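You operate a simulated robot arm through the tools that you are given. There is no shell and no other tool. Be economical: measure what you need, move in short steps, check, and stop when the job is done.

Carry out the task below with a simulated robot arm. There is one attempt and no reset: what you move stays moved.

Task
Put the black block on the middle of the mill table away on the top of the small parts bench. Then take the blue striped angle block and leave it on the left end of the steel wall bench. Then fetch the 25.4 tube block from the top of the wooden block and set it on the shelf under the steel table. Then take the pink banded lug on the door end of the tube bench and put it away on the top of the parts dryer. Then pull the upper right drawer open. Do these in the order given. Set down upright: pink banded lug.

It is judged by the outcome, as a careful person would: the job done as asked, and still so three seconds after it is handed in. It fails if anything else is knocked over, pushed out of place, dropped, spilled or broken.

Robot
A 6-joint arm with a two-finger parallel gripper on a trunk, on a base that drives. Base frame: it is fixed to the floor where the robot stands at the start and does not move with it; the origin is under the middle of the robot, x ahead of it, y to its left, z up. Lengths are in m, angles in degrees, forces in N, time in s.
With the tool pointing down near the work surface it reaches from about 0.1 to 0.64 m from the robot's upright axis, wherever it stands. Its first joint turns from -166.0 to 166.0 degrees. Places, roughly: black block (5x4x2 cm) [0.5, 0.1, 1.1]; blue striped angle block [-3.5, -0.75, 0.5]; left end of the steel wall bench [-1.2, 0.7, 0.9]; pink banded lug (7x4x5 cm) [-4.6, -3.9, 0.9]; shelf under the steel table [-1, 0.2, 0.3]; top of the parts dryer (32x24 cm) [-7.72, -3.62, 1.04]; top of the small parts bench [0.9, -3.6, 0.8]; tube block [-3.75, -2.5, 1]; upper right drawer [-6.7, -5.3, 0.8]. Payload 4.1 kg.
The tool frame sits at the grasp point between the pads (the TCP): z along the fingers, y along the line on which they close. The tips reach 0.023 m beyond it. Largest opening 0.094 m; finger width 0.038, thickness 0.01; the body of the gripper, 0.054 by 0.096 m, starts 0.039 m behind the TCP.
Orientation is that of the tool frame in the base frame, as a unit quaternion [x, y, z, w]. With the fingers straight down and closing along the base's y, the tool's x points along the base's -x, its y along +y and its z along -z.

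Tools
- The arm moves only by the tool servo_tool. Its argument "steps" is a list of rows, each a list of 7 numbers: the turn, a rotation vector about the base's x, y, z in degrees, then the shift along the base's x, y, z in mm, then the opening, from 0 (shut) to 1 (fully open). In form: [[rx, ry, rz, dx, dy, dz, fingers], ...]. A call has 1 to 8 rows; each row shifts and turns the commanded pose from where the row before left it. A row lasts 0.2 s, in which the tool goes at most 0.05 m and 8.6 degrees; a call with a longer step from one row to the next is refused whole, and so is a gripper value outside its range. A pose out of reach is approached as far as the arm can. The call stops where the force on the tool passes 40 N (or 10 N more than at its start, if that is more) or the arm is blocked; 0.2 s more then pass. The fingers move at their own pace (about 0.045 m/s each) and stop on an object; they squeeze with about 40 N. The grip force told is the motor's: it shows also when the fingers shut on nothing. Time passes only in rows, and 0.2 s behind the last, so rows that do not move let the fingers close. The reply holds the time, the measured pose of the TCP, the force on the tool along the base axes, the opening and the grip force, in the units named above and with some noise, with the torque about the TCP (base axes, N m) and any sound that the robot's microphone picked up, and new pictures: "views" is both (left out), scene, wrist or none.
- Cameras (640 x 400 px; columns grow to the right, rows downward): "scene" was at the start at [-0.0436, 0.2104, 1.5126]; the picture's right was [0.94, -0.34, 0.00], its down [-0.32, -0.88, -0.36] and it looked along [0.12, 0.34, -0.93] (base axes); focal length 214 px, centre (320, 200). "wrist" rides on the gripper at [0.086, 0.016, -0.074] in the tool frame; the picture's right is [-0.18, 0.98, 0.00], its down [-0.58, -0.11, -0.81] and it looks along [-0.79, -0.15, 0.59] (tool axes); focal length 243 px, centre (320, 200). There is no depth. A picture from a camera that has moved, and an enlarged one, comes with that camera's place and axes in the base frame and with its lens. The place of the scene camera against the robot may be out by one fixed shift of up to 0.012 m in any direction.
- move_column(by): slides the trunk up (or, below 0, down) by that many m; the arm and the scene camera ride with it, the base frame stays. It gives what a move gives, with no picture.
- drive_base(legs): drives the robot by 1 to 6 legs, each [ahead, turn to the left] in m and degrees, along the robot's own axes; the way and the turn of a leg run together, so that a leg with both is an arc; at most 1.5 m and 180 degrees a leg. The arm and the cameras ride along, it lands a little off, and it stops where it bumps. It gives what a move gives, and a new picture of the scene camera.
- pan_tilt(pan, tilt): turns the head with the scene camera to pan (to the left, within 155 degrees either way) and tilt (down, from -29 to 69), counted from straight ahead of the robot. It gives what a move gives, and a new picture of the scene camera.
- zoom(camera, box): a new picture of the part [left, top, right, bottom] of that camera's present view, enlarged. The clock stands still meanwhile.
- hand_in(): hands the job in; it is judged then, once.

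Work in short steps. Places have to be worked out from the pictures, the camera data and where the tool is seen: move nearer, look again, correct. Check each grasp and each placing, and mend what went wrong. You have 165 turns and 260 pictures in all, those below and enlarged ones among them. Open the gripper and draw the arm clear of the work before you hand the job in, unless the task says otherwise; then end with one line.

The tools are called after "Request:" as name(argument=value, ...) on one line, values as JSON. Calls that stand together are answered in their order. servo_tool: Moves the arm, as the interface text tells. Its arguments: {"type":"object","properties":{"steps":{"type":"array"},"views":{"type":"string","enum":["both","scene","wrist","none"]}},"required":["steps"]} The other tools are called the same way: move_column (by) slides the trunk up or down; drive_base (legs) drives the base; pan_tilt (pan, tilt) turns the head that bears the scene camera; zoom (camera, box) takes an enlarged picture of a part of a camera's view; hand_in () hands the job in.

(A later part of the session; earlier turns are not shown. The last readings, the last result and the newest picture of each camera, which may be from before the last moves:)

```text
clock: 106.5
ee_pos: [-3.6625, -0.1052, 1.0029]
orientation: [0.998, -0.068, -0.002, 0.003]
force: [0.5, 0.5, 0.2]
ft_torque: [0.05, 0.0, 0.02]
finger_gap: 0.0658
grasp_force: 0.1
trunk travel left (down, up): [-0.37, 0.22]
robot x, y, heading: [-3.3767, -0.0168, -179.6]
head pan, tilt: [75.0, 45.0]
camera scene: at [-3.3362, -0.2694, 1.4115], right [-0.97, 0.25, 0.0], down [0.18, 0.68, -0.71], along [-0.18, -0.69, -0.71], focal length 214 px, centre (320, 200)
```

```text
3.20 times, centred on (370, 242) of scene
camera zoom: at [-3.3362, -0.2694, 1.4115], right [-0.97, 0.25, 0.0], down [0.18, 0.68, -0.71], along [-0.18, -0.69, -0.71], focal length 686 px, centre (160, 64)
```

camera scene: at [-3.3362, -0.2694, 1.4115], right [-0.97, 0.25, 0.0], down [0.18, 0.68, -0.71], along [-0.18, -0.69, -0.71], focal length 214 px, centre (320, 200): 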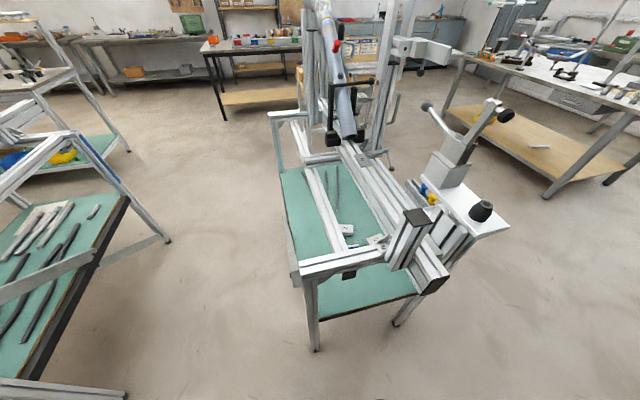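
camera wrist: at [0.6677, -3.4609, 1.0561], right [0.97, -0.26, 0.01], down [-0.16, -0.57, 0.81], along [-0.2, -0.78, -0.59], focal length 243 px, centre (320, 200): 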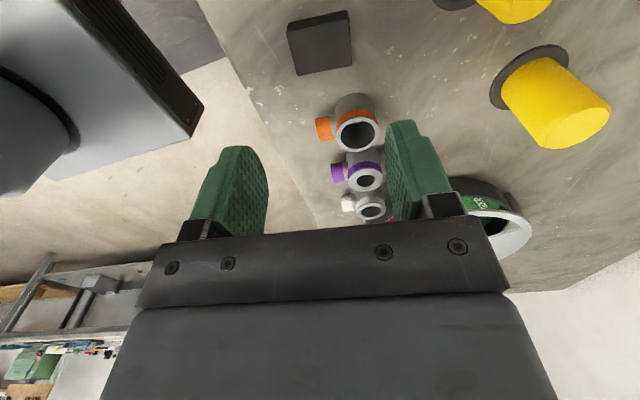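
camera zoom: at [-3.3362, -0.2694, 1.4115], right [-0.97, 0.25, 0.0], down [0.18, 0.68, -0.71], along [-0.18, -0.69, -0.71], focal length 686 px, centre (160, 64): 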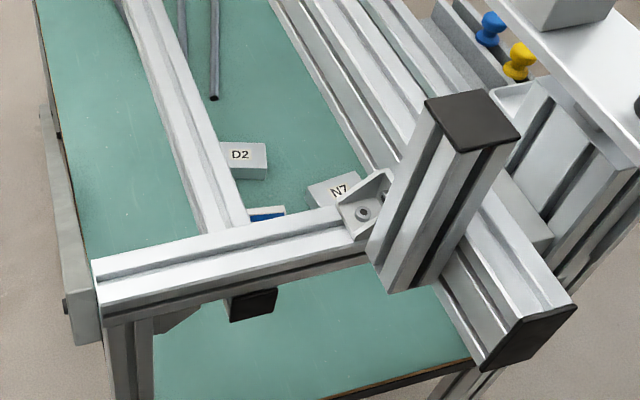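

A blue-striped block shows under the north beam near [-3.63, -0.77], beside "D2" and "N7". I line up with it, and lower the trunk so I can reach in under the beam from the north.

Request:
drive_base(legs=[[0.24, 0]])

Request:
move_column(by=-0.34)

Request:
pan_tilt(pan=85, tilt=40)

```text
clock: 108.2
ee_pos: [-3.9029, -0.1076, 1.0034]
orientation: [0.998, -0.071, -0.001, 0.003]
force: [-0.4, 0.2, 0.8]
ft_torque: [0.0, 0.01, 0.02]
finger_gap: 0.0658
grasp_force: 0.0
trunk travel left (down, up): [-0.37, 0.22]
robot x, y, heading: [-3.6154, -0.0173, -179.2]
head pan, tilt: [75.0, 45.0]
camera scene: at [-3.5769, -0.2718, 1.4115], right [-0.97, 0.25, 0.0], down [0.18, 0.68, -0.71], along [-0.18, -0.68, -0.71], focal length 214 px, centre (320, 200)
```

scene: 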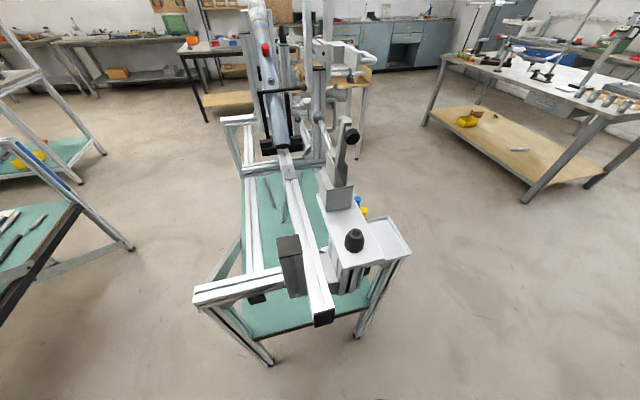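

```text
clock: 111.6
ee_pos: [-3.9031, -0.1063, 0.6637]
orientation: [0.998, -0.07, -0.002, 0.004]
force: [0.6, -0.5, 0.2]
ft_torque: [0.06, 0.02, 0.01]
finger_gap: 0.066
grasp_force: 0.0
trunk travel left (down, up): [-0.03, 0.56]
robot x, y, heading: [-3.6128, -0.0173, -179.2]
head pan, tilt: [75.0, 45.0]
```

```text
clock: 112.3
ee_pos: [-3.902, -0.1067, 0.6632]
orientation: [0.997, -0.072, -0.002, 0.003]
force: [0.2, 0.7, -0.2]
ft_torque: [0.01, 0.02, 0.01]
finger_gap: 0.0658
grasp_force: 0.0
trunk travel left (down, up): [-0.03, 0.56]
robot x, y, heading: [-3.6152, -0.0141, -179.8]
head pan, tilt: [85.0, 40.0]
camera scene: at [-3.5634, -0.2778, 1.0787], right [-1.0, 0.08, 0.0], down [0.05, 0.64, -0.77], along [-0.06, -0.76, -0.64], focal length 214 px, centre (320, 200)
```

scene: 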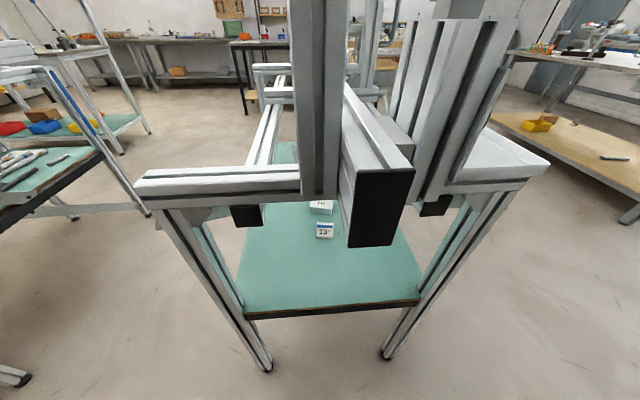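

Request:
zoom(camera="scene", box=[240, 180, 400, 280])

```text
4.00 times, centred on (320, 230) of scene
camera zoom: at [-3.5634, -0.2778, 1.0787], right [-1.0, 0.08, 0.0], down [0.05, 0.64, -0.77], along [-0.06, -0.76, -0.64], focal length 858 px, centre (320, 80)
```

zoom: 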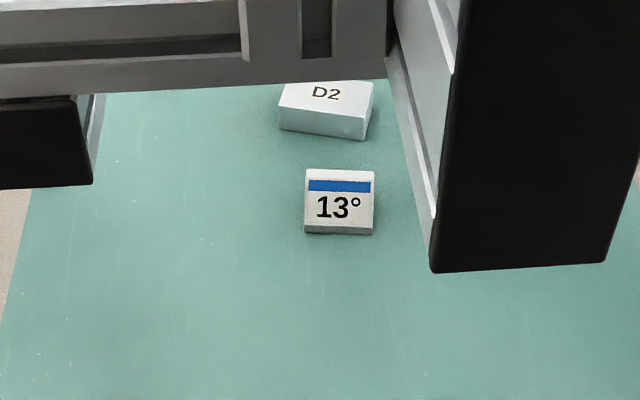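

The 13° block (about 6 cm wide) lies at about [-3.62, -0.775] on the shelf (z≈0.51). The head mast is on my left, so I turn to face the table and keep the arm ahead.

Request:
drive_base(legs=[[0, 90]])

Request:
pan_tilt(pan=-10, tilt=40)

```text
clock: 116.5
ee_pos: [-3.5236, -0.3051, 0.6633]
orientation: [0.751, 0.66, 0.001, 0.004]
force: [0.2, 0.3, 0.0]
ft_torque: [0.0, 0.03, 0.03]
finger_gap: 0.0658
grasp_force: 0.0
trunk travel left (down, up): [-0.03, 0.56]
robot x, y, heading: [-3.6147, -0.0145, -88.7]
head pan, tilt: [85.0, 40.0]
camera scene: at [-3.3676, 0.0307, 1.0787], right [-0.07, -1.0, 0.0], down [-0.64, 0.04, -0.77], along [0.76, -0.05, -0.64], focal length 214 px, centre (320, 200)
```

scene: 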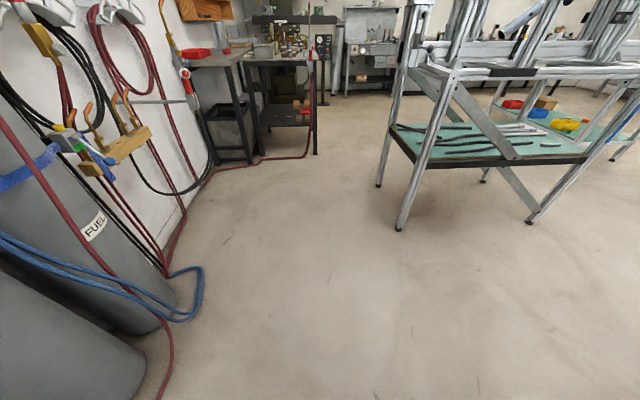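

```text
clock: 118.2
ee_pos: [-3.5229, -0.3034, 0.6627]
orientation: [0.751, 0.661, 0.0, 0.003]
force: [0.5, 0.0, 0.3]
ft_torque: [0.0, -0.03, -0.01]
finger_gap: 0.0659
grasp_force: 0.1
trunk travel left (down, up): [-0.03, 0.56]
robot x, y, heading: [-3.616, -0.0169, -88.7]
head pan, tilt: [-10.0, 40.0]
camera scene: at [-3.4654, -0.0476, 1.0787], right [-0.99, 0.15, 0.0], down [0.1, 0.64, -0.77], along [-0.12, -0.76, -0.64], focal length 214 px, centre (320, 200)
```

scene: 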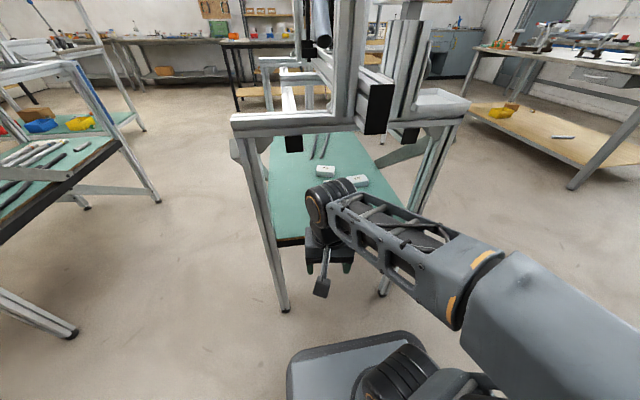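

To have the camera above the gripper when it is pitched forward, the tool must be turned about 170° around vertical. I do that here in free space.

Request:
servo_tool(steps=[[0, 0, -8.5, 0, 0, 0, 1], [0, 0, -8.5, 0, 0, 0, 1], [0, 0, -8.5, 0, 0, 0, 1], [0, 0, -8.5, 0, 0, 0, 1], [0, 0, -8.5, 0, 0, 0, 1], [0, 0, -8.5, 0, 0, 0, 1], [0, 0, -8.5, 0, 0, 0, 1], [0, 0, -8.5, 0, 0, 0, 1]], views="none")

Request:
servo_tool(steps=[[0, 0, -8.5, 0, 0, 0, 1], [0, 0, -8.5, 0, 0, 0, 1], [0, 0, -8.5, 0, 0, 0, 1], [0, 0, -8.5, 0, 0, 0, 1], [0, 0, -8.5, 0, 0, 0, 1], [0, 0, -8.5, 0, 0, 0, 1], [0, 0, -8.5, 0, 0, 0, 1], [0, 0, -8.5, 0, 0, 0, 1]], views="scene")

```text
clock: 120.0
ee_pos: [-3.5227, -0.3046, 0.6643]
orientation: [0.992, 0.127, -0.002, 0.004]
force: [0.2, 0.3, 0.4]
ft_torque: [0.03, -0.03, 0.0]
finger_gap: 0.0939
grasp_force: 0.1
trunk travel left (down, up): [-0.03, 0.56]
robot x, y, heading: [-3.6168, -0.0164, -88.8]
head pan, tilt: [-10.0, 40.0]
```

```text
clock: 121.8
ee_pos: [-3.523, -0.3038, 0.664]
orientation: [0.893, -0.449, -0.003, 0.001]
force: [-0.1, 0.3, 0.1]
ft_torque: [-0.01, -0.03, -0.01]
finger_gap: 0.094
grasp_force: 0.0
trunk travel left (down, up): [-0.03, 0.56]
robot x, y, heading: [-3.6174, -0.0182, -88.7]
head pan, tilt: [-10.0, 40.0]
camera scene: at [-3.4655, -0.0476, 1.0787], right [-0.99, 0.15, 0.0], down [0.1, 0.64, -0.77], along [-0.12, -0.76, -0.64], focal length 214 px, centre (320, 200)
```

scene: 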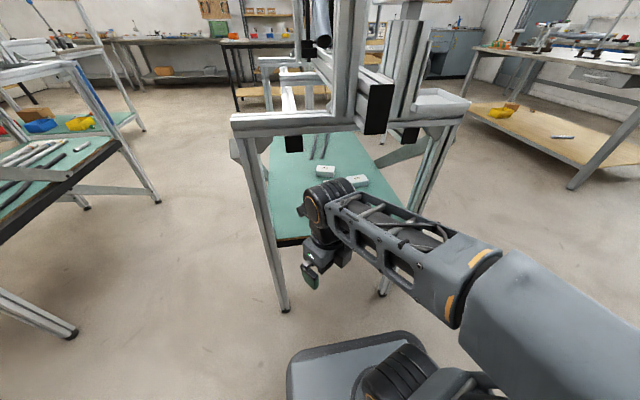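

Free so far; I finish the yaw and begin pitching the tool forward.

Request:
servo_tool(steps=[[0, 0, -7.3, 0, 0, 0, 1], [0, 0, -7.3, 0, 0, 0, 1], [0, 0, -7.3, 0, 0, 0, 1], [0, 0, -7.3, 0, 0, 0, 1], [0, 0, -7.3, 0, 0, 0, 1], [-7.9, 0, 0, -10, -10, 0, 1], [-7.9, 0, 0, -15, -15, 0, 1], [-7.9, 0, 0, -15, -20, 0, 1]], views="none")

Request:
servo_tool(steps=[[-7.9, 0, 0, -15, -25, 0, 1], [-7.9, 0, 0, -15, -25, 0, 1], [-7.9, 0, 0, -15, -25, 0, 1], [-7.9, 0, 0, -10, -25, 0, 1]], views="both")

```text
clock: 123.6
ee_pos: [-3.6858, -0.3625, 0.6616]
orientation: [0.692, -0.692, 0.141, 0.148]
force: [-0.1, 0.0, -0.1]
ft_torque: [-0.02, -0.02, -0.02]
finger_gap: 0.0938
grasp_force: 0.0
out of reach, approached as far as the arm can: row 2, 3, 4, 5
trunk travel left (down, up): [-0.03, 0.56]
robot x, y, heading: [-3.6145, -0.0191, -88.8]
head pan, tilt: [-10.0, 40.0]
```

```text
clock: 124.6
ee_pos: [-3.7397, -0.4619, 0.6622]
orientation: [-0.627, 0.627, -0.324, -0.33]
force: [-0.5, -0.3, -0.1]
ft_torque: [0.02, 0.02, -0.01]
finger_gap: 0.0942
grasp_force: 0.1
trunk travel left (down, up): [-0.03, 0.56]
robot x, y, heading: [-3.6129, -0.0181, -88.8]
head pan, tilt: [-10.0, 40.0]
camera scene: at [-3.4654, -0.0475, 1.0787], right [-0.99, 0.15, 0.0], down [0.1, 0.64, -0.77], along [-0.12, -0.76, -0.64], focal length 214 px, centre (320, 200)
camera wrist: at [-3.7554, -0.4514, 0.7743], right [-0.98, 0.11, -0.14], down [0.11, 0.99, -0.02], along [0.14, -0.03, -0.99], focal length 243 px, centre (320, 200)
```

scene: 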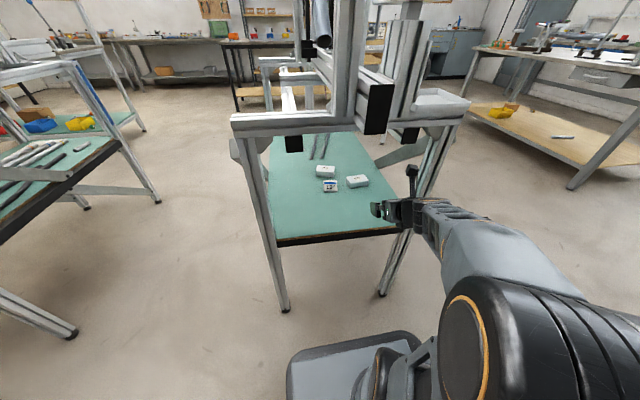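
wrist: 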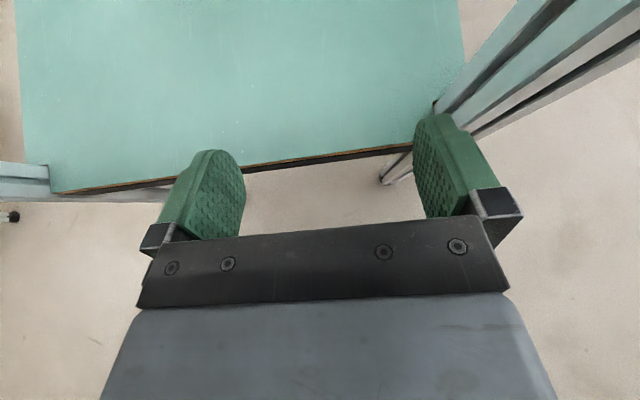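

The tool is pitched and level with the opening. I move right-to-left into line (x≈-3.625), then inward under the beam.

Request:
servo_tool(steps=[[0, 0, 0, 40, 0, 0, 1], [0, 0, 0, 40, 0, 0, 1], [0, 0, 0, 35, 0, 0, 1], [0, 0, 0, 0, -40, 0, 1], [0, 0, 0, 0, -40, 0, 1], [0, 0, 0, 0, -40, 0, 1]], views="both")

```text
clock: 126.0
ee_pos: [-3.6288, -0.5809, 0.6609]
orientation: [-0.626, 0.627, -0.325, -0.33]
force: [0.0, 0.3, 1.0]
ft_torque: [0.03, -0.03, -0.02]
finger_gap: 0.0941
grasp_force: 0.0
out of reach, approached as far as the arm can: row 3
trunk travel left (down, up): [-0.03, 0.56]
robot x, y, heading: [-3.6139, -0.0188, -88.7]
head pan, tilt: [-10.0, 40.0]
camera scene: at [-3.4655, -0.0473, 1.0787], right [-0.99, 0.15, 0.0], down [0.1, 0.63, -0.77], along [-0.12, -0.76, -0.64], focal length 214 px, centre (320, 200)
camera wrist: at [-3.6456, -0.5699, 0.7731], right [-0.98, 0.11, -0.14], down [0.11, 0.99, -0.02], along [0.14, -0.03, -0.99], focal length 243 px, centre (320, 200)
```

scene: 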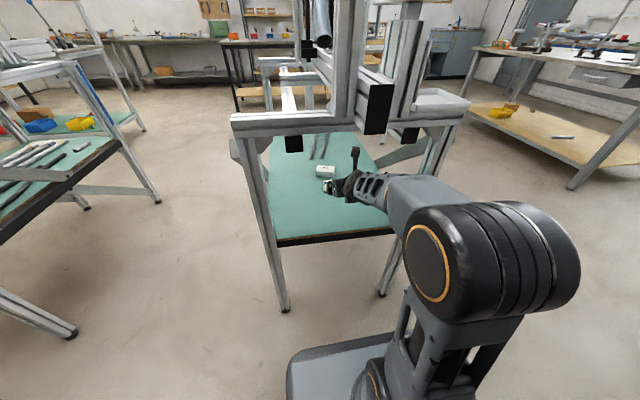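
wrist: 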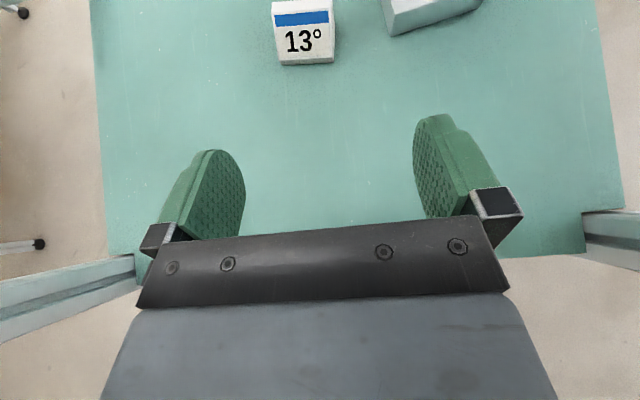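

The 13° block is centred near [-3.612, -0.757], square to the tool. I lower and advance so the fingers straddle it.

Request:
servo_tool(steps=[[0, 0, 0, 4, -20, -30, 1], [0, 0, 0, 4, -30, -30, 1], [0, 0, 0, 4, -40, 0, 1], [0, 0, 0, 4, -40, 0, 1], [0, 0, 0, 0, -20, 0, 1]], views="both")

```text
clock: 127.2
ee_pos: [-3.6133, -0.6978, 0.6267]
orientation: [-0.625, 0.627, -0.323, -0.333]
force: [0.7, 0.5, -0.2]
ft_torque: [0.01, -0.01, 0.0]
finger_gap: 0.094
grasp_force: 0.2
out of reach, approached as far as the arm can: row 1, 2, 3
trunk travel left (down, up): [-0.03, 0.56]
robot x, y, heading: [-3.615, -0.0206, -88.8]
head pan, tilt: [-10.0, 40.0]
camera scene: at [-3.4655, -0.0475, 1.0787], right [-0.99, 0.15, 0.0], down [0.1, 0.64, -0.77], along [-0.12, -0.76, -0.64], focal length 214 px, centre (320, 200)
camera wrist: at [-3.6288, -0.6867, 0.7404], right [-0.98, 0.12, -0.14], down [0.12, 0.99, -0.02], along [0.14, -0.04, -0.99], focal length 243 px, centre (320, 200)
```

scene: 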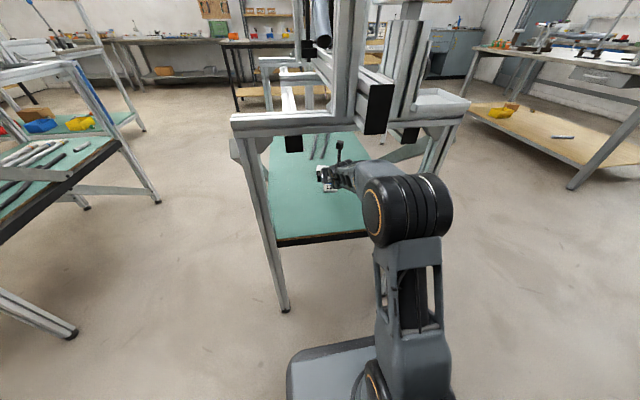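
wrist: 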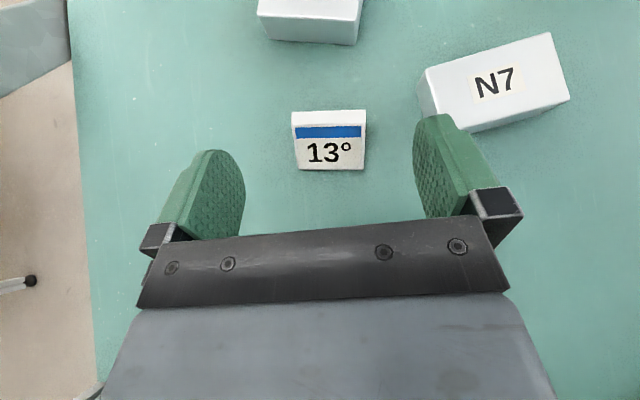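

Good view: block at [-3.614, -0.750]. I drop the trunk the last 3 cm to ease the reach, and then move in and down.

Request:
move_column(by=-0.03)

Request:
servo_tool(steps=[[0, 0, 0, 0, -20, 0, 0.9], [0, 0, 0, 0, -20, -15, 0.9], [0, 0, 0, 0, -12, -15, 0.9], [0, 0, 0, 0, 0, -10, 0.9], [0, 0, 0, 0, 0, 0, 0.9]], views="wrist")

```text
clock: 128.0
ee_pos: [-3.6145, -0.6969, 0.5979]
orientation: [-0.625, 0.628, -0.323, -0.333]
force: [-0.7, -0.2, 0.3]
ft_torque: [0.0, -0.03, 0.0]
finger_gap: 0.0941
grasp_force: 0.0
trunk travel left (down, up): [0.0, 0.59]
robot x, y, heading: [-3.6163, -0.0175, -88.7]
head pan, tilt: [-10.0, 40.0]
```

```text
clock: 129.2
ee_pos: [-3.6143, -0.7493, 0.5597]
orientation: [-0.624, 0.628, -0.323, -0.335]
force: [0.2, -0.2, 4.6]
ft_torque: [-0.03, -0.21, 0.03]
finger_gap: 0.0847
grasp_force: 0.0
trunk travel left (down, up): [0.0, 0.59]
robot x, y, heading: [-3.6142, -0.0136, -88.9]
head pan, tilt: [-10.0, 40.0]
camera wrist: at [-3.6295, -0.7377, 0.6719], right [-0.98, 0.12, -0.14], down [0.12, 0.99, -0.02], along [0.14, -0.04, -0.99], focal length 243 px, centre (320, 200)
```

wrist: 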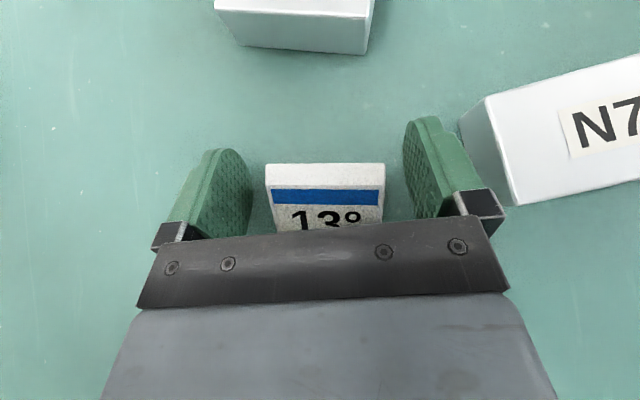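

The fingers straddle the block and just touch the shelf. I back 6 mm to centre the pads on it, then close.

Request:
servo_tool(steps=[[0, 0, 0, 0, 6, 0, 0.9], [0, 0, 0, 0, 0, 0, 0.3], [0, 0, 0, 0, 0, 0, 0.3], [0, 0, 0, 0, 0, 0, 0.3], [0, 0, 0, 0, 0, 0, 0.3]], views="wrist")

```text
clock: 130.4
ee_pos: [-3.6145, -0.743, 0.5583]
orientation: [-0.624, 0.628, -0.323, -0.334]
force: [0.0, 1.4, 10.2]
ft_torque: [-0.01, -0.32, -0.09]
finger_gap: 0.0552
grasp_force: 39.9
trunk travel left (down, up): [0.0, 0.59]
robot x, y, heading: [-3.6177, -0.0189, -88.8]
head pan, tilt: [-10.0, 40.0]
camera wrist: at [-3.6307, -0.7314, 0.6718], right [-0.98, 0.12, -0.14], down [0.12, 0.99, -0.02], along [0.14, -0.04, -0.99], focal length 243 px, centre (320, 200)
```

wrist: 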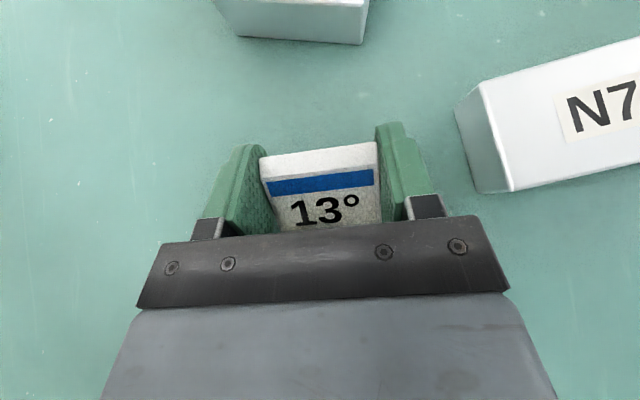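

Gripped at 55 mm. I lift 3–4 cm and pull straight out north.

Request:
servo_tool(steps=[[0, 0, 0, 0, 0, 15, 0.3], [0, 0, 0, 0, 0, 20, 0.3], [0, 0, 0, 0, 20, 10, 0.3], [0, 0, 0, 0, 40, 0, 0.3], [0, 0, 0, 0, 40, 0, 0.3], [0, 0, 0, 0, 40, 0, 0.3], [0, 0, 0, 0, 40, 0, 0.3], [0, 0, 0, 0, 40, 0, 0.3]], views="both")

```text
clock: 132.2
ee_pos: [-3.6113, -0.52, 0.6003]
orientation: [-0.624, 0.629, -0.322, -0.334]
force: [0.3, -0.4, -0.8]
ft_torque: [-0.01, -0.01, -0.03]
finger_gap: 0.0551
grasp_force: 40.1
out of reach, approached as far as the arm can: row 2
trunk travel left (down, up): [0.0, 0.59]
robot x, y, heading: [-3.6142, -0.0172, -88.7]
head pan, tilt: [-10.0, 40.0]
camera scene: at [-3.4655, -0.0479, 1.0487], right [-0.99, 0.15, 0.0], down [0.1, 0.64, -0.77], along [-0.12, -0.76, -0.64], focal length 214 px, centre (320, 200)
camera wrist: at [-3.6269, -0.5085, 0.7125], right [-0.98, 0.12, -0.14], down [0.12, 0.99, -0.02], along [0.14, -0.04, -0.99], focal length 243 px, centre (320, 200)
```

scene: 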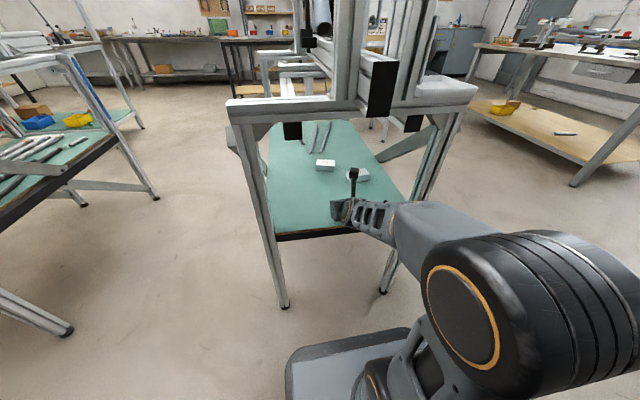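
wrist: 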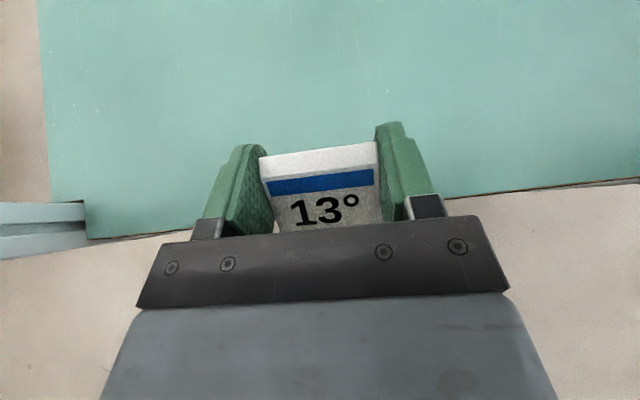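

Block is free of the shelf plate. I back the robot out, turn east, and raise the trunk.

Request:
drive_base(legs=[[-0.3, 0]])

Request:
move_column(by=0.45)

Request:
drive_base(legs=[[0, 84], [1.5, 0]])

Request:
pan_tilt(pan=20, tilt=35)

```text
clock: 134.3
ee_pos: [-3.6156, -0.2095, 0.5999]
orientation: [-0.626, 0.626, -0.323, -0.333]
force: [0.0, 0.0, 0.8]
ft_torque: [0.0, 0.03, -0.04]
finger_gap: 0.0552
grasp_force: 39.8
trunk travel left (down, up): [0.0, 0.59]
robot x, y, heading: [-3.6222, 0.2903, -88.3]
head pan, tilt: [-10.0, 40.0]
camera scene: at [-3.4723, 0.2628, 1.0487], right [-0.99, 0.15, 0.0], down [0.1, 0.64, -0.77], along [-0.11, -0.76, -0.64], focal length 214 px, centre (320, 200)
```

scene: 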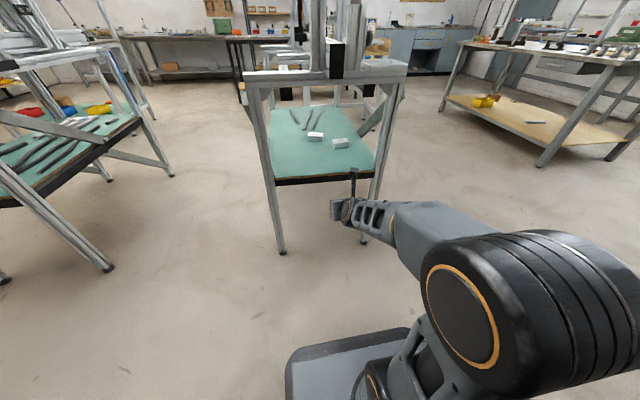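

```text
refused: 0.45 is not a number from -0.4 to 0.4
```

```text
clock: 145.5
ee_pos: [-1.5925, 0.154, 0.5995]
orientation: [0.885, -0.039, 0.464, 0.027]
force: [-0.1, 0.3, -0.1]
ft_torque: [-0.04, -0.01, -0.04]
finger_gap: 0.055
grasp_force: 40.1
trunk travel left (down, up): [0.0, 0.59]
robot x, y, heading: [-2.0933, 0.1908, -3.5]
head pan, tilt: [-10.0, 40.0]
camera scene: at [-2.0619, 0.3313, 1.0487], right [-0.24, -0.97, 0.0], down [-0.62, 0.15, -0.77], along [0.74, -0.18, -0.64], focal length 214 px, centre (320, 200)
```

scene: 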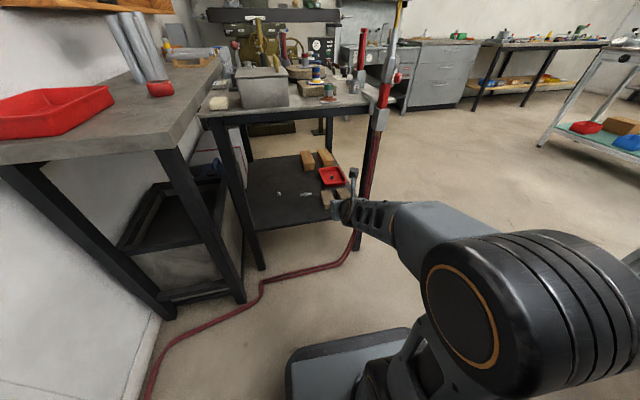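

```text
clock: 146.4
ee_pos: [-1.5919, 0.1519, 0.5995]
orientation: [0.885, -0.04, 0.463, 0.027]
force: [0.0, -0.4, -1.0]
ft_torque: [-0.02, 0.0, 0.01]
finger_gap: 0.0551
grasp_force: 40.2
trunk travel left (down, up): [0.0, 0.59]
robot x, y, heading: [-2.0953, 0.1912, -3.7]
head pan, tilt: [20.0, 35.0]
camera scene: at [-2.06, 0.3761, 1.0563], right [0.28, -0.96, 0.0], down [-0.55, -0.16, -0.82], along [0.79, 0.23, -0.57], focal length 214 px, centre (320, 200)
```

scene: 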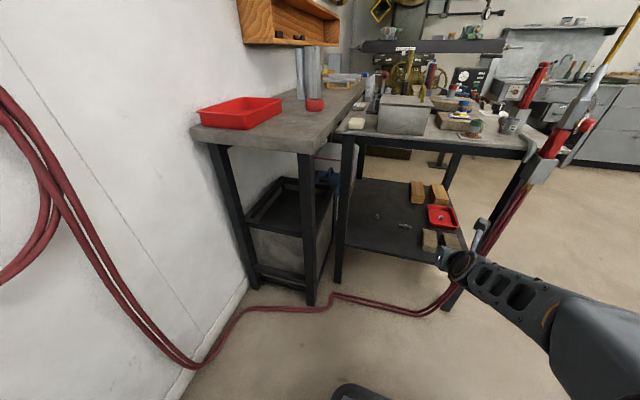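

The wall bench's left end has a free patch in front of the red tray. I raise the trunk, then look.

Request:
move_column(by=0.4)

Request:
pan_tilt(pan=35, tilt=45)

```text
clock: 150.2
ee_pos: [-1.5923, 0.1516, 0.9995]
orientation: [0.885, -0.039, 0.463, 0.026]
force: [-0.1, 0.3, -0.5]
ft_torque: [0.0, 0.01, 0.01]
finger_gap: 0.0551
grasp_force: 40.2
trunk travel left (down, up): [-0.4, 0.19]
robot x, y, heading: [-2.0894, 0.1891, -3.7]
head pan, tilt: [20.0, 35.0]
```

```text
clock: 151.0
ee_pos: [-1.5922, 0.151, 1.0]
orientation: [0.885, -0.039, 0.464, 0.027]
force: [0.1, -0.4, -1.2]
ft_torque: [0.03, -0.01, -0.03]
finger_gap: 0.0553
grasp_force: 40.4
trunk travel left (down, up): [-0.4, 0.19]
robot x, y, heading: [-2.0954, 0.1882, -3.6]
head pan, tilt: [35.0, 45.0]
camera scene: at [-2.0751, 0.3936, 1.4415], right [0.52, -0.85, 0.0], down [-0.6, -0.37, -0.71], along [0.6, 0.37, -0.71], focal length 214 px, centre (320, 200)
```

scene: 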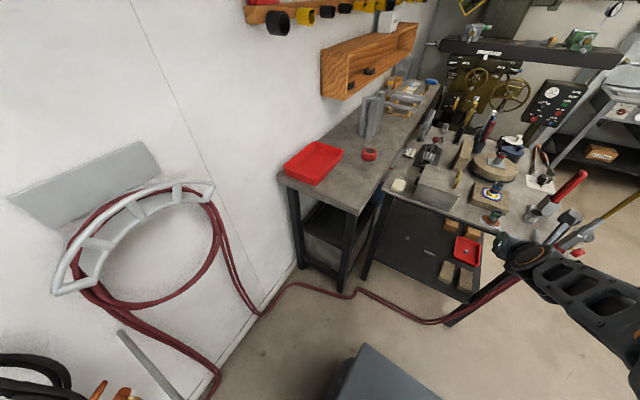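

Free spot at about [-1.47, 0.61] on the bench, with the tray behind. I swing the tool left, turning it radially, staying high.

Request:
servo_tool(steps=[[0, 0, 7.4, -30, 38, 10, 0.3], [0, 0, 7.4, -30, 38, 10, 0.3], [0, 0, 7.4, -30, 38, 10, 0.3], [0, 0, 7.4, -25, 40, 10, 0.3], [0, 0, 7.4, -20, 40, 10, 0.3]], views="both")

```text
clock: 152.2
ee_pos: [-1.7174, 0.3395, 1.0452]
orientation: [0.861, 0.223, 0.446, -0.103]
force: [0.1, 0.5, 0.4]
ft_torque: [0.01, -0.03, -0.02]
finger_gap: 0.0549
grasp_force: 40.3
out of reach, approached as far as the arm can: row 1, 2
trunk travel left (down, up): [-0.4, 0.19]
robot x, y, heading: [-2.0904, 0.192, -3.6]
head pan, tilt: [35.0, 45.0]
camera scene: at [-2.0752, 0.3937, 1.4415], right [0.52, -0.85, 0.0], down [-0.6, -0.37, -0.71], along [0.6, 0.37, -0.71], focal length 214 px, centre (320, 200)
camera wrist: at [-1.7205, 0.3208, 1.1586], right [0.37, -0.92, -0.13], down [-0.93, -0.38, -0.01], along [-0.04, 0.12, -0.99], focal length 243 px, centre (320, 200)
```

scene: 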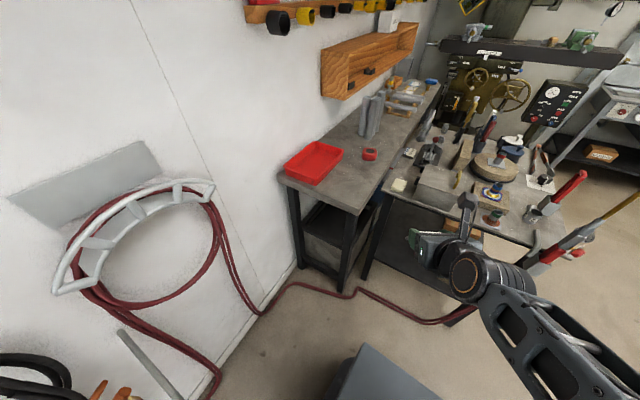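
wrist: 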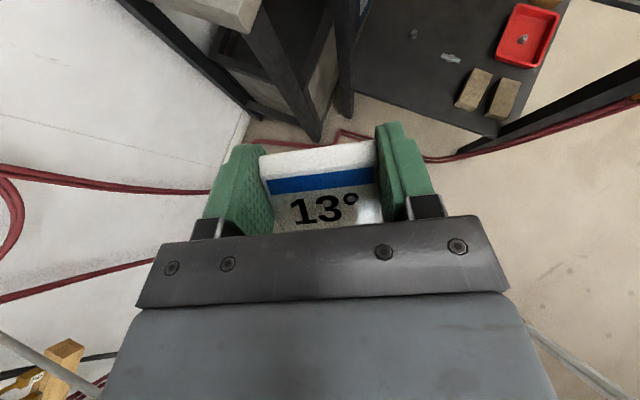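

Now I extend toward the spot at height.

Request:
servo_tool(steps=[[0, 0, 0, 34, 37, 0, 0.3], [0, 0, 0, 34, 37, 0, 0.3], [0, 0, 0, 34, 37, 0, 0.3], [0, 0, 0, 34, 37, 0, 0.3], [0, 0, 0, 34, 37, 0, 0.3], [0, 0, 0, 34, 37, 0, 0.3], [0, 0, 0, 34, 37, -20, 0.3]], views="both")

```text
refused: row 1 steps farther than a row can; nothing moved
```

Request:
servo_tool(steps=[[0, 0, 0, 30, 33, 0, 0.3], [0, 0, 0, 30, 33, 0, 0.3], [0, 0, 0, 30, 33, 0, 0.3], [0, 0, 0, 30, 33, 0, 0.3], [0, 0, 0, 30, 33, 0, 0.3], [0, 0, 0, 30, 33, 0, 0.3], [0, 0, 0, 30, 33, 0, 0.3], [0, 0, 0, 26, 28, -20, 0.3]], views="both")

```text
clock: 154.0
ee_pos: [-1.4347, 0.4976, 1.0091]
orientation: [0.859, 0.227, 0.446, -0.11]
force: [-0.3, 0.5, 0.2]
ft_torque: [0.01, -0.01, 0.01]
finger_gap: 0.0553
grasp_force: 40.5
out of reach, approached as far as the arm can: row 1, 2, 3, 4, 5, 6, 7, 8
trunk travel left (down, up): [-0.4, 0.19]
robot x, y, heading: [-2.0957, 0.1907, -3.7]
head pan, tilt: [35.0, 45.0]
camera scene: at [-2.0751, 0.394, 1.4414], right [0.52, -0.85, 0.0], down [-0.6, -0.37, -0.71], along [0.6, 0.37, -0.71], focal length 214 px, centre (320, 200)
camera wrist: at [-1.4373, 0.4783, 1.1213], right [0.39, -0.91, -0.14], down [-0.92, -0.39, -0.01], along [-0.05, 0.13, -0.99], focal length 243 px, centre (320, 200)
```

scene: 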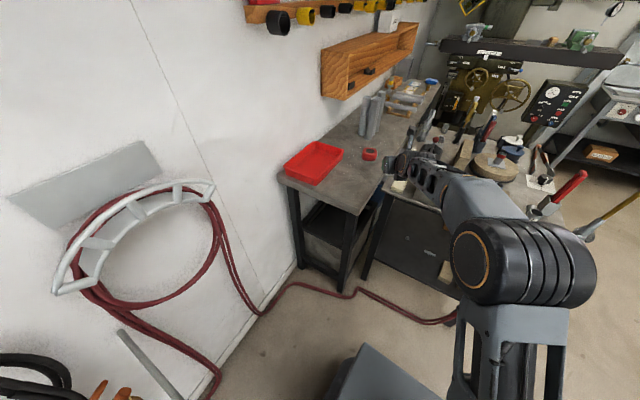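
wrist: 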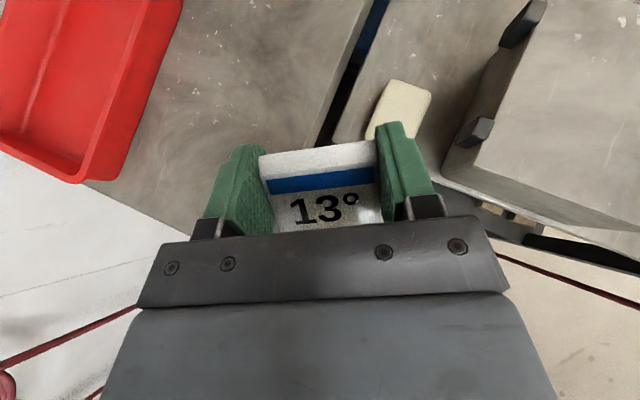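

The arm stopped short at radius 0.73 m. Turning the base 10° left would bring the tool right over the wanted spot.

Request:
drive_base(legs=[[0, 9.5]])

Request:
servo_tool(steps=[[0, 0, 0, 0, 0, 0, 0.3]], views="both")

```text
clock: 155.1
ee_pos: [-1.4941, 0.6004, 1.0095]
orientation: [0.837, 0.297, 0.435, -0.146]
force: [0.0, 0.9, -0.6]
ft_torque: [-0.01, 0.03, -0.02]
finger_gap: 0.055
grasp_force: 40.1
trunk travel left (down, up): [-0.4, 0.19]
robot x, y, heading: [-2.0934, 0.1882, 6.0]
head pan, tilt: [35.0, 45.0]
camera scene: at [-2.1102, 0.3944, 1.4414], right [0.65, -0.76, 0.0], down [-0.54, -0.46, -0.71], along [0.54, 0.46, -0.71], focal length 214 px, centre (320, 200)
```

scene: 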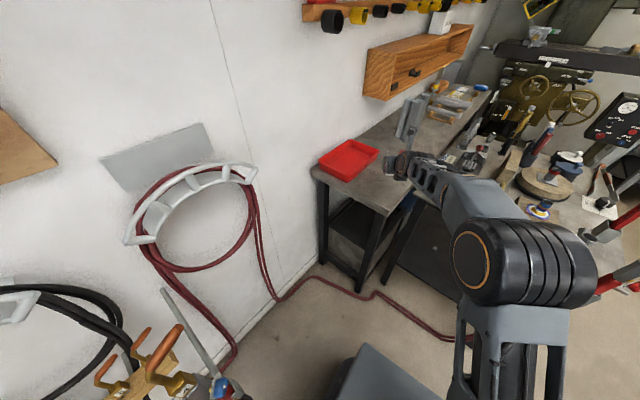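

```text
clock: 155.5
ee_pos: [-1.4947, 0.5997, 1.0096]
orientation: [0.838, 0.297, 0.435, -0.146]
force: [-0.5, 0.7, -0.5]
ft_torque: [0.0, -0.03, -0.04]
finger_gap: 0.0549
grasp_force: 39.8
trunk travel left (down, up): [-0.4, 0.19]
robot x, y, heading: [-2.0943, 0.1898, 5.8]
head pan, tilt: [35.0, 45.0]
camera scene: at [-2.11, 0.3942, 1.4415], right [0.65, -0.76, 0.0], down [-0.54, -0.46, -0.71], along [0.54, 0.46, -0.71], focal length 214 px, centre (320, 200)
camera wrist: at [-1.4938, 0.5813, 1.1217], right [0.53, -0.84, -0.14], down [-0.84, -0.54, -0.01], along [-0.07, 0.12, -0.99], focal length 243 px, centre (320, 200)
```

scene: 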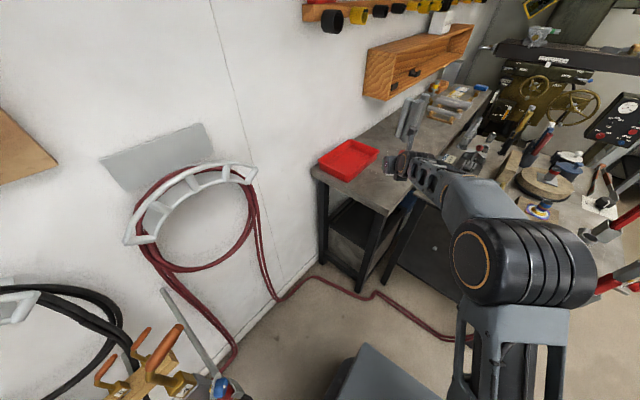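
wrist: 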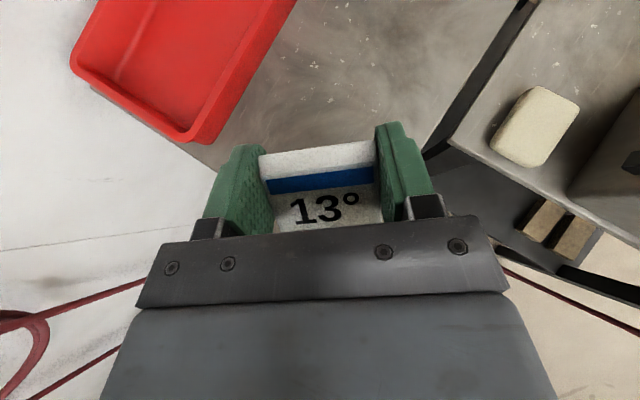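

I need to be ~5 cm further in from the bench's corner: a small arc forward does it.

Request:
drive_base(legs=[[0.06, 2.5]])

Request:
servo_tool(steps=[[0, 0, 0, 0, 0, -20, 0.3], [0, 0, 0, 0, 0, -20, 0.3]], views="wrist")

```text
clock: 156.4
ee_pos: [-1.4517, 0.6346, 1.0086]
orientation: [0.831, 0.315, 0.431, -0.155]
force: [0.2, 0.3, -0.5]
ft_torque: [-0.04, -0.02, 0.01]
finger_gap: 0.0549
grasp_force: 40.1
trunk travel left (down, up): [-0.4, 0.19]
robot x, y, heading: [-2.0308, 0.1947, 8.1]
head pan, tilt: [35.0, 45.0]
camera scene: at [-2.0591, 0.4009, 1.4414], right [0.69, -0.73, 0.0], down [-0.52, -0.48, -0.71], along [0.51, 0.48, -0.71], focal length 214 px, centre (320, 200)
```

scene: 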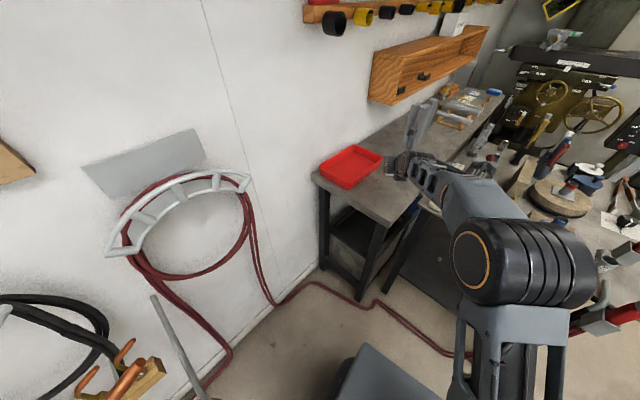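

```text
clock: 157.1
ee_pos: [-1.452, 0.6331, 0.9684]
orientation: [0.831, 0.315, 0.431, -0.157]
force: [-0.9, -0.6, -0.5]
ft_torque: [0.0, -0.02, -0.01]
finger_gap: 0.0551
grasp_force: 40.4
trunk travel left (down, up): [-0.4, 0.19]
robot x, y, heading: [-2.0327, 0.1948, 8.3]
head pan, tilt: [35.0, 45.0]
camera wrist: at [-1.4513, 0.6142, 1.0818], right [0.57, -0.81, -0.14], down [-0.82, -0.57, -0.01], along [-0.07, 0.12, -0.99], focal length 243 px, centre (320, 200)
```

wrist: 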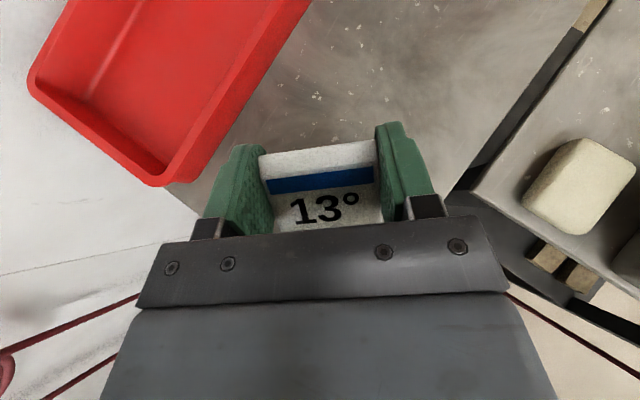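

Clear of tray and edges. I creep down to contact.

Request:
servo_tool(steps=[[0, 0, 0, 4, 0, -8, 0.3], [0, 0, 0, 4, 0, -5, 0.3], [0, 0, 0, 0, 0, -4, 0.3], [0, 0, 0, 0, 0, -4, 0.3], [0, 0, 0, 0, 0, -4, 0.3], [0, 0, 0, 0, 0, -4, 0.3], [0, 0, 0, 0, 0, -4, 0.3], [0, 0, 0, 0, 0, -4, 0.3]], views="wrist")

```text
clock: 158.8
ee_pos: [-1.4444, 0.6339, 0.9314]
orientation: [0.83, 0.315, 0.433, -0.156]
force: [1.0, -0.3, 0.2]
ft_torque: [0.0, 0.0, 0.0]
finger_gap: 0.0551
grasp_force: 40.5
trunk travel left (down, up): [-0.4, 0.19]
robot x, y, heading: [-2.0308, 0.1945, 8.1]
head pan, tilt: [35.0, 45.0]
camera wrist: at [-1.4432, 0.6139, 1.0446], right [0.57, -0.81, -0.14], down [-0.82, -0.57, -0.01], along [-0.07, 0.12, -0.99], focal length 243 px, centre (320, 200)
```

wrist: 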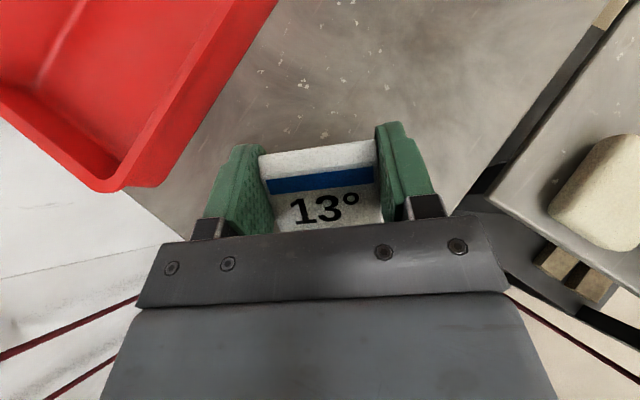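

No contact yet; continue creeping.

Request:
servo_tool(steps=[[0, 0, 0, 0, 0, -4, 0.3], [0, 0, 0, 0, 0, -4, 0.3], [0, 0, 0, 0, 0, -4, 0.3], [0, 0, 0, 0, 0, -4, 0.3], [0, 0, 0, 0, 0, -4, 0.3], [0, 0, 0, 0, 0, -4, 0.3]], views="wrist")

```text
clock: 160.2
ee_pos: [-1.4438, 0.6341, 0.9071]
orientation: [0.831, 0.315, 0.431, -0.156]
force: [0.4, -0.4, -0.1]
ft_torque: [0.02, 0.0, -0.01]
finger_gap: 0.055
grasp_force: 39.7
trunk travel left (down, up): [-0.4, 0.19]
robot x, y, heading: [-2.0313, 0.1984, 8.4]
head pan, tilt: [35.0, 45.0]
camera wrist: at [-1.4436, 0.6149, 1.0205], right [0.57, -0.81, -0.14], down [-0.82, -0.57, -0.01], along [-0.07, 0.12, -0.99], focal length 243 px, centre (320, 200)
```

wrist: 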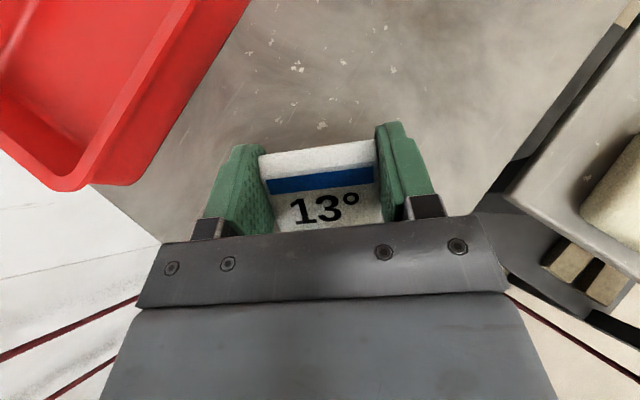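

Still free; continue.

Request:
servo_tool(steps=[[0, 0, 0, 0, 0, -4, 0.3], [0, 0, 0, 0, 0, -4, 0.3], [0, 0, 0, 0, 0, -4, 0.3], [0, 0, 0, 0, 0, -4, 0.3], [0, 0, 0, 0, 0, -4, 0.3], [0, 0, 0, 0, 0, -4, 0.3], [0, 0, 0, 0, 0, -4, 0.3]], views="wrist")

```text
clock: 161.8
ee_pos: [-1.444, 0.6335, 0.8876]
orientation: [0.827, 0.313, 0.438, -0.159]
force: [-3.0, -2.2, 35.5]
ft_torque: [0.95, 0.53, 0.06]
finger_gap: 0.055
grasp_force: 40.2
trunk travel left (down, up): [-0.4, 0.19]
robot x, y, heading: [-2.0317, 0.2, 8.3]
head pan, tilt: [35.0, 45.0]
camera wrist: at [-1.4444, 0.6126, 1.0016], right [0.57, -0.81, -0.14], down [-0.82, -0.57, -0.03], along [-0.06, 0.13, -0.99], focal length 243 px, centre (320, 200)
```

wrist: 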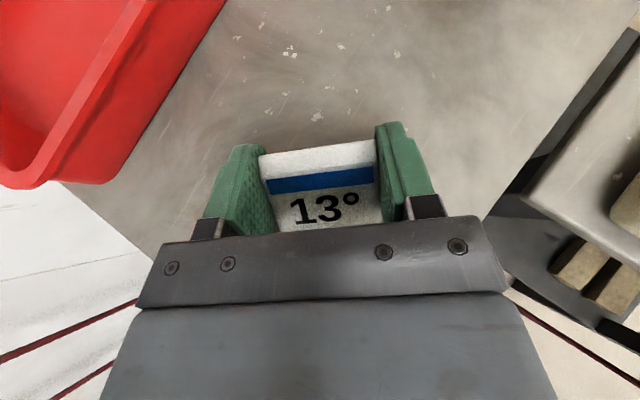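

Contact with the bench (top ≈0.86). I ease up 3 mm, open, and withdraw back and up.

Request:
servo_tool(steps=[[0, 0, 0, 0, 0, 4, 0.75], [0, 0, 0, 0, 0, 0, 0.75], [0, 0, 0, 0, 0, 0, 0.75], [0, 0, 0, -6, -4, 6, 0.75], [0, 0, 0, -15, -10, 12, 0.75], [0, 0, 0, -30, -20, 25, 0.75], [0, 0, 0, -30, -20, 25, 0.75]], views="wrist")

```text
clock: 163.4
ee_pos: [-1.5267, 0.5778, 0.9514]
orientation: [0.831, 0.316, 0.43, -0.156]
force: [0.6, -0.2, 0.6]
ft_torque: [0.01, -0.02, 0.0]
finger_gap: 0.0706
grasp_force: 0.1
trunk travel left (down, up): [-0.4, 0.19]
robot x, y, heading: [-2.0323, 0.1952, 8.4]
head pan, tilt: [35.0, 45.0]
camera wrist: at [-1.5246, 0.559, 1.0636], right [0.57, -0.81, -0.14], down [-0.82, -0.58, -0.01], along [-0.08, 0.12, -0.99], focal length 243 px, centre (320, 200)
```

wrist: 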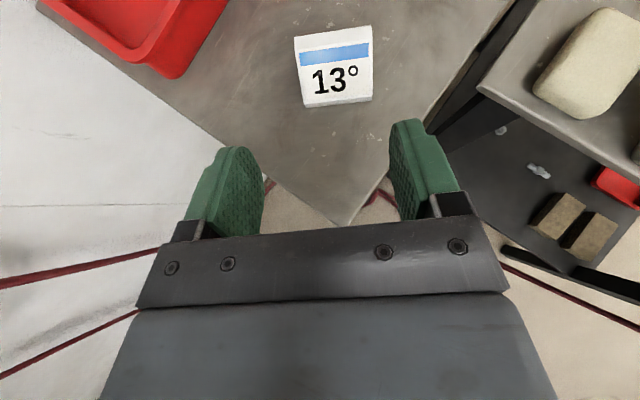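

The 13° block stands on the wall bench's left end. I draw the arm in, then back out and turn to go down the aisle between the frame tables.

Request:
servo_tool(steps=[[0, 0, 0, -35, -22, 15, 0.75], [0, 0, 0, -35, -25, 15, 0.75], [0, 0, 0, -35, -25, 15, 0.75], [0, 0, 0, -35, -25, 0, 0.75], [0, 0, 0, -30, -25, 0, 0.75]], views="none")

Request:
drive_base(legs=[[-0.9, 0], [0, -98]])

Request:
pan_tilt(pan=0, tilt=25)

```text
clock: 164.7
ee_pos: [-1.6893, 0.448, 1.0008]
orientation: [0.831, 0.316, 0.43, -0.156]
force: [0.3, -0.4, -0.3]
ft_torque: [-0.02, 0.0, -0.02]
finger_gap: 0.0704
grasp_force: 0.1
out of reach, approached as far as the arm can: row 1, 4
trunk travel left (down, up): [-0.4, 0.19]
robot x, y, heading: [-2.0305, 0.1983, 8.3]
head pan, tilt: [35.0, 45.0]
```

```text
clock: 173.5
ee_pos: [-2.7338, -0.3043, 1.0024]
orientation: [0.775, -0.435, 0.397, 0.231]
force: [-0.4, 0.6, -0.4]
ft_torque: [-0.02, 0.02, -0.02]
finger_gap: 0.0703
grasp_force: 0.1
trunk travel left (down, up): [-0.4, 0.19]
robot x, y, heading: [-2.9206, 0.0763, -92.1]
head pan, tilt: [35.0, 45.0]
camera scene: at [-2.7097, 0.0554, 1.4415], right [-0.84, -0.55, 0.0], down [-0.39, 0.59, -0.71], along [0.39, -0.59, -0.71], focal length 214 px, centre (320, 200)
```

scene: 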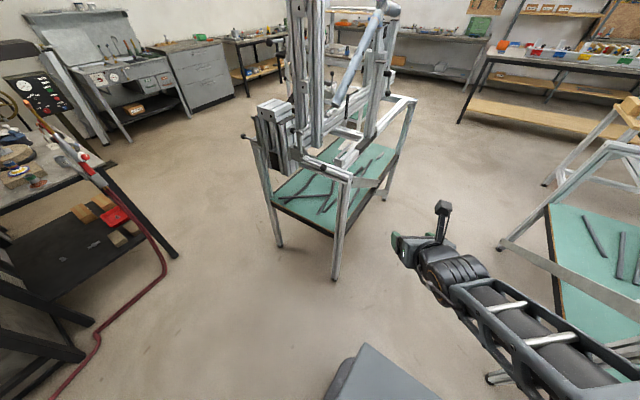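

```text
clock: 174.6
ee_pos: [-2.7325, -0.3057, 1.0024]
orientation: [0.775, -0.435, 0.397, 0.231]
force: [-0.4, -0.2, -0.6]
ft_torque: [-0.02, -0.02, 0.01]
finger_gap: 0.0706
grasp_force: 0.1
trunk travel left (down, up): [-0.4, 0.19]
robot x, y, heading: [-2.9205, 0.0776, -92.0]
head pan, tilt: [0.0, 25.0]
camera scene: at [-2.7571, 0.0314, 1.472], right [-1.0, 0.03, 0.0], down [0.01, 0.42, -0.91], along [-0.03, -0.91, -0.42], focal length 214 px, centre (320, 200)
```

scene: 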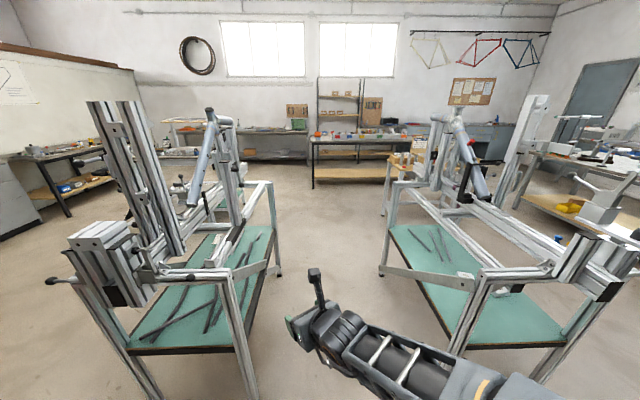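

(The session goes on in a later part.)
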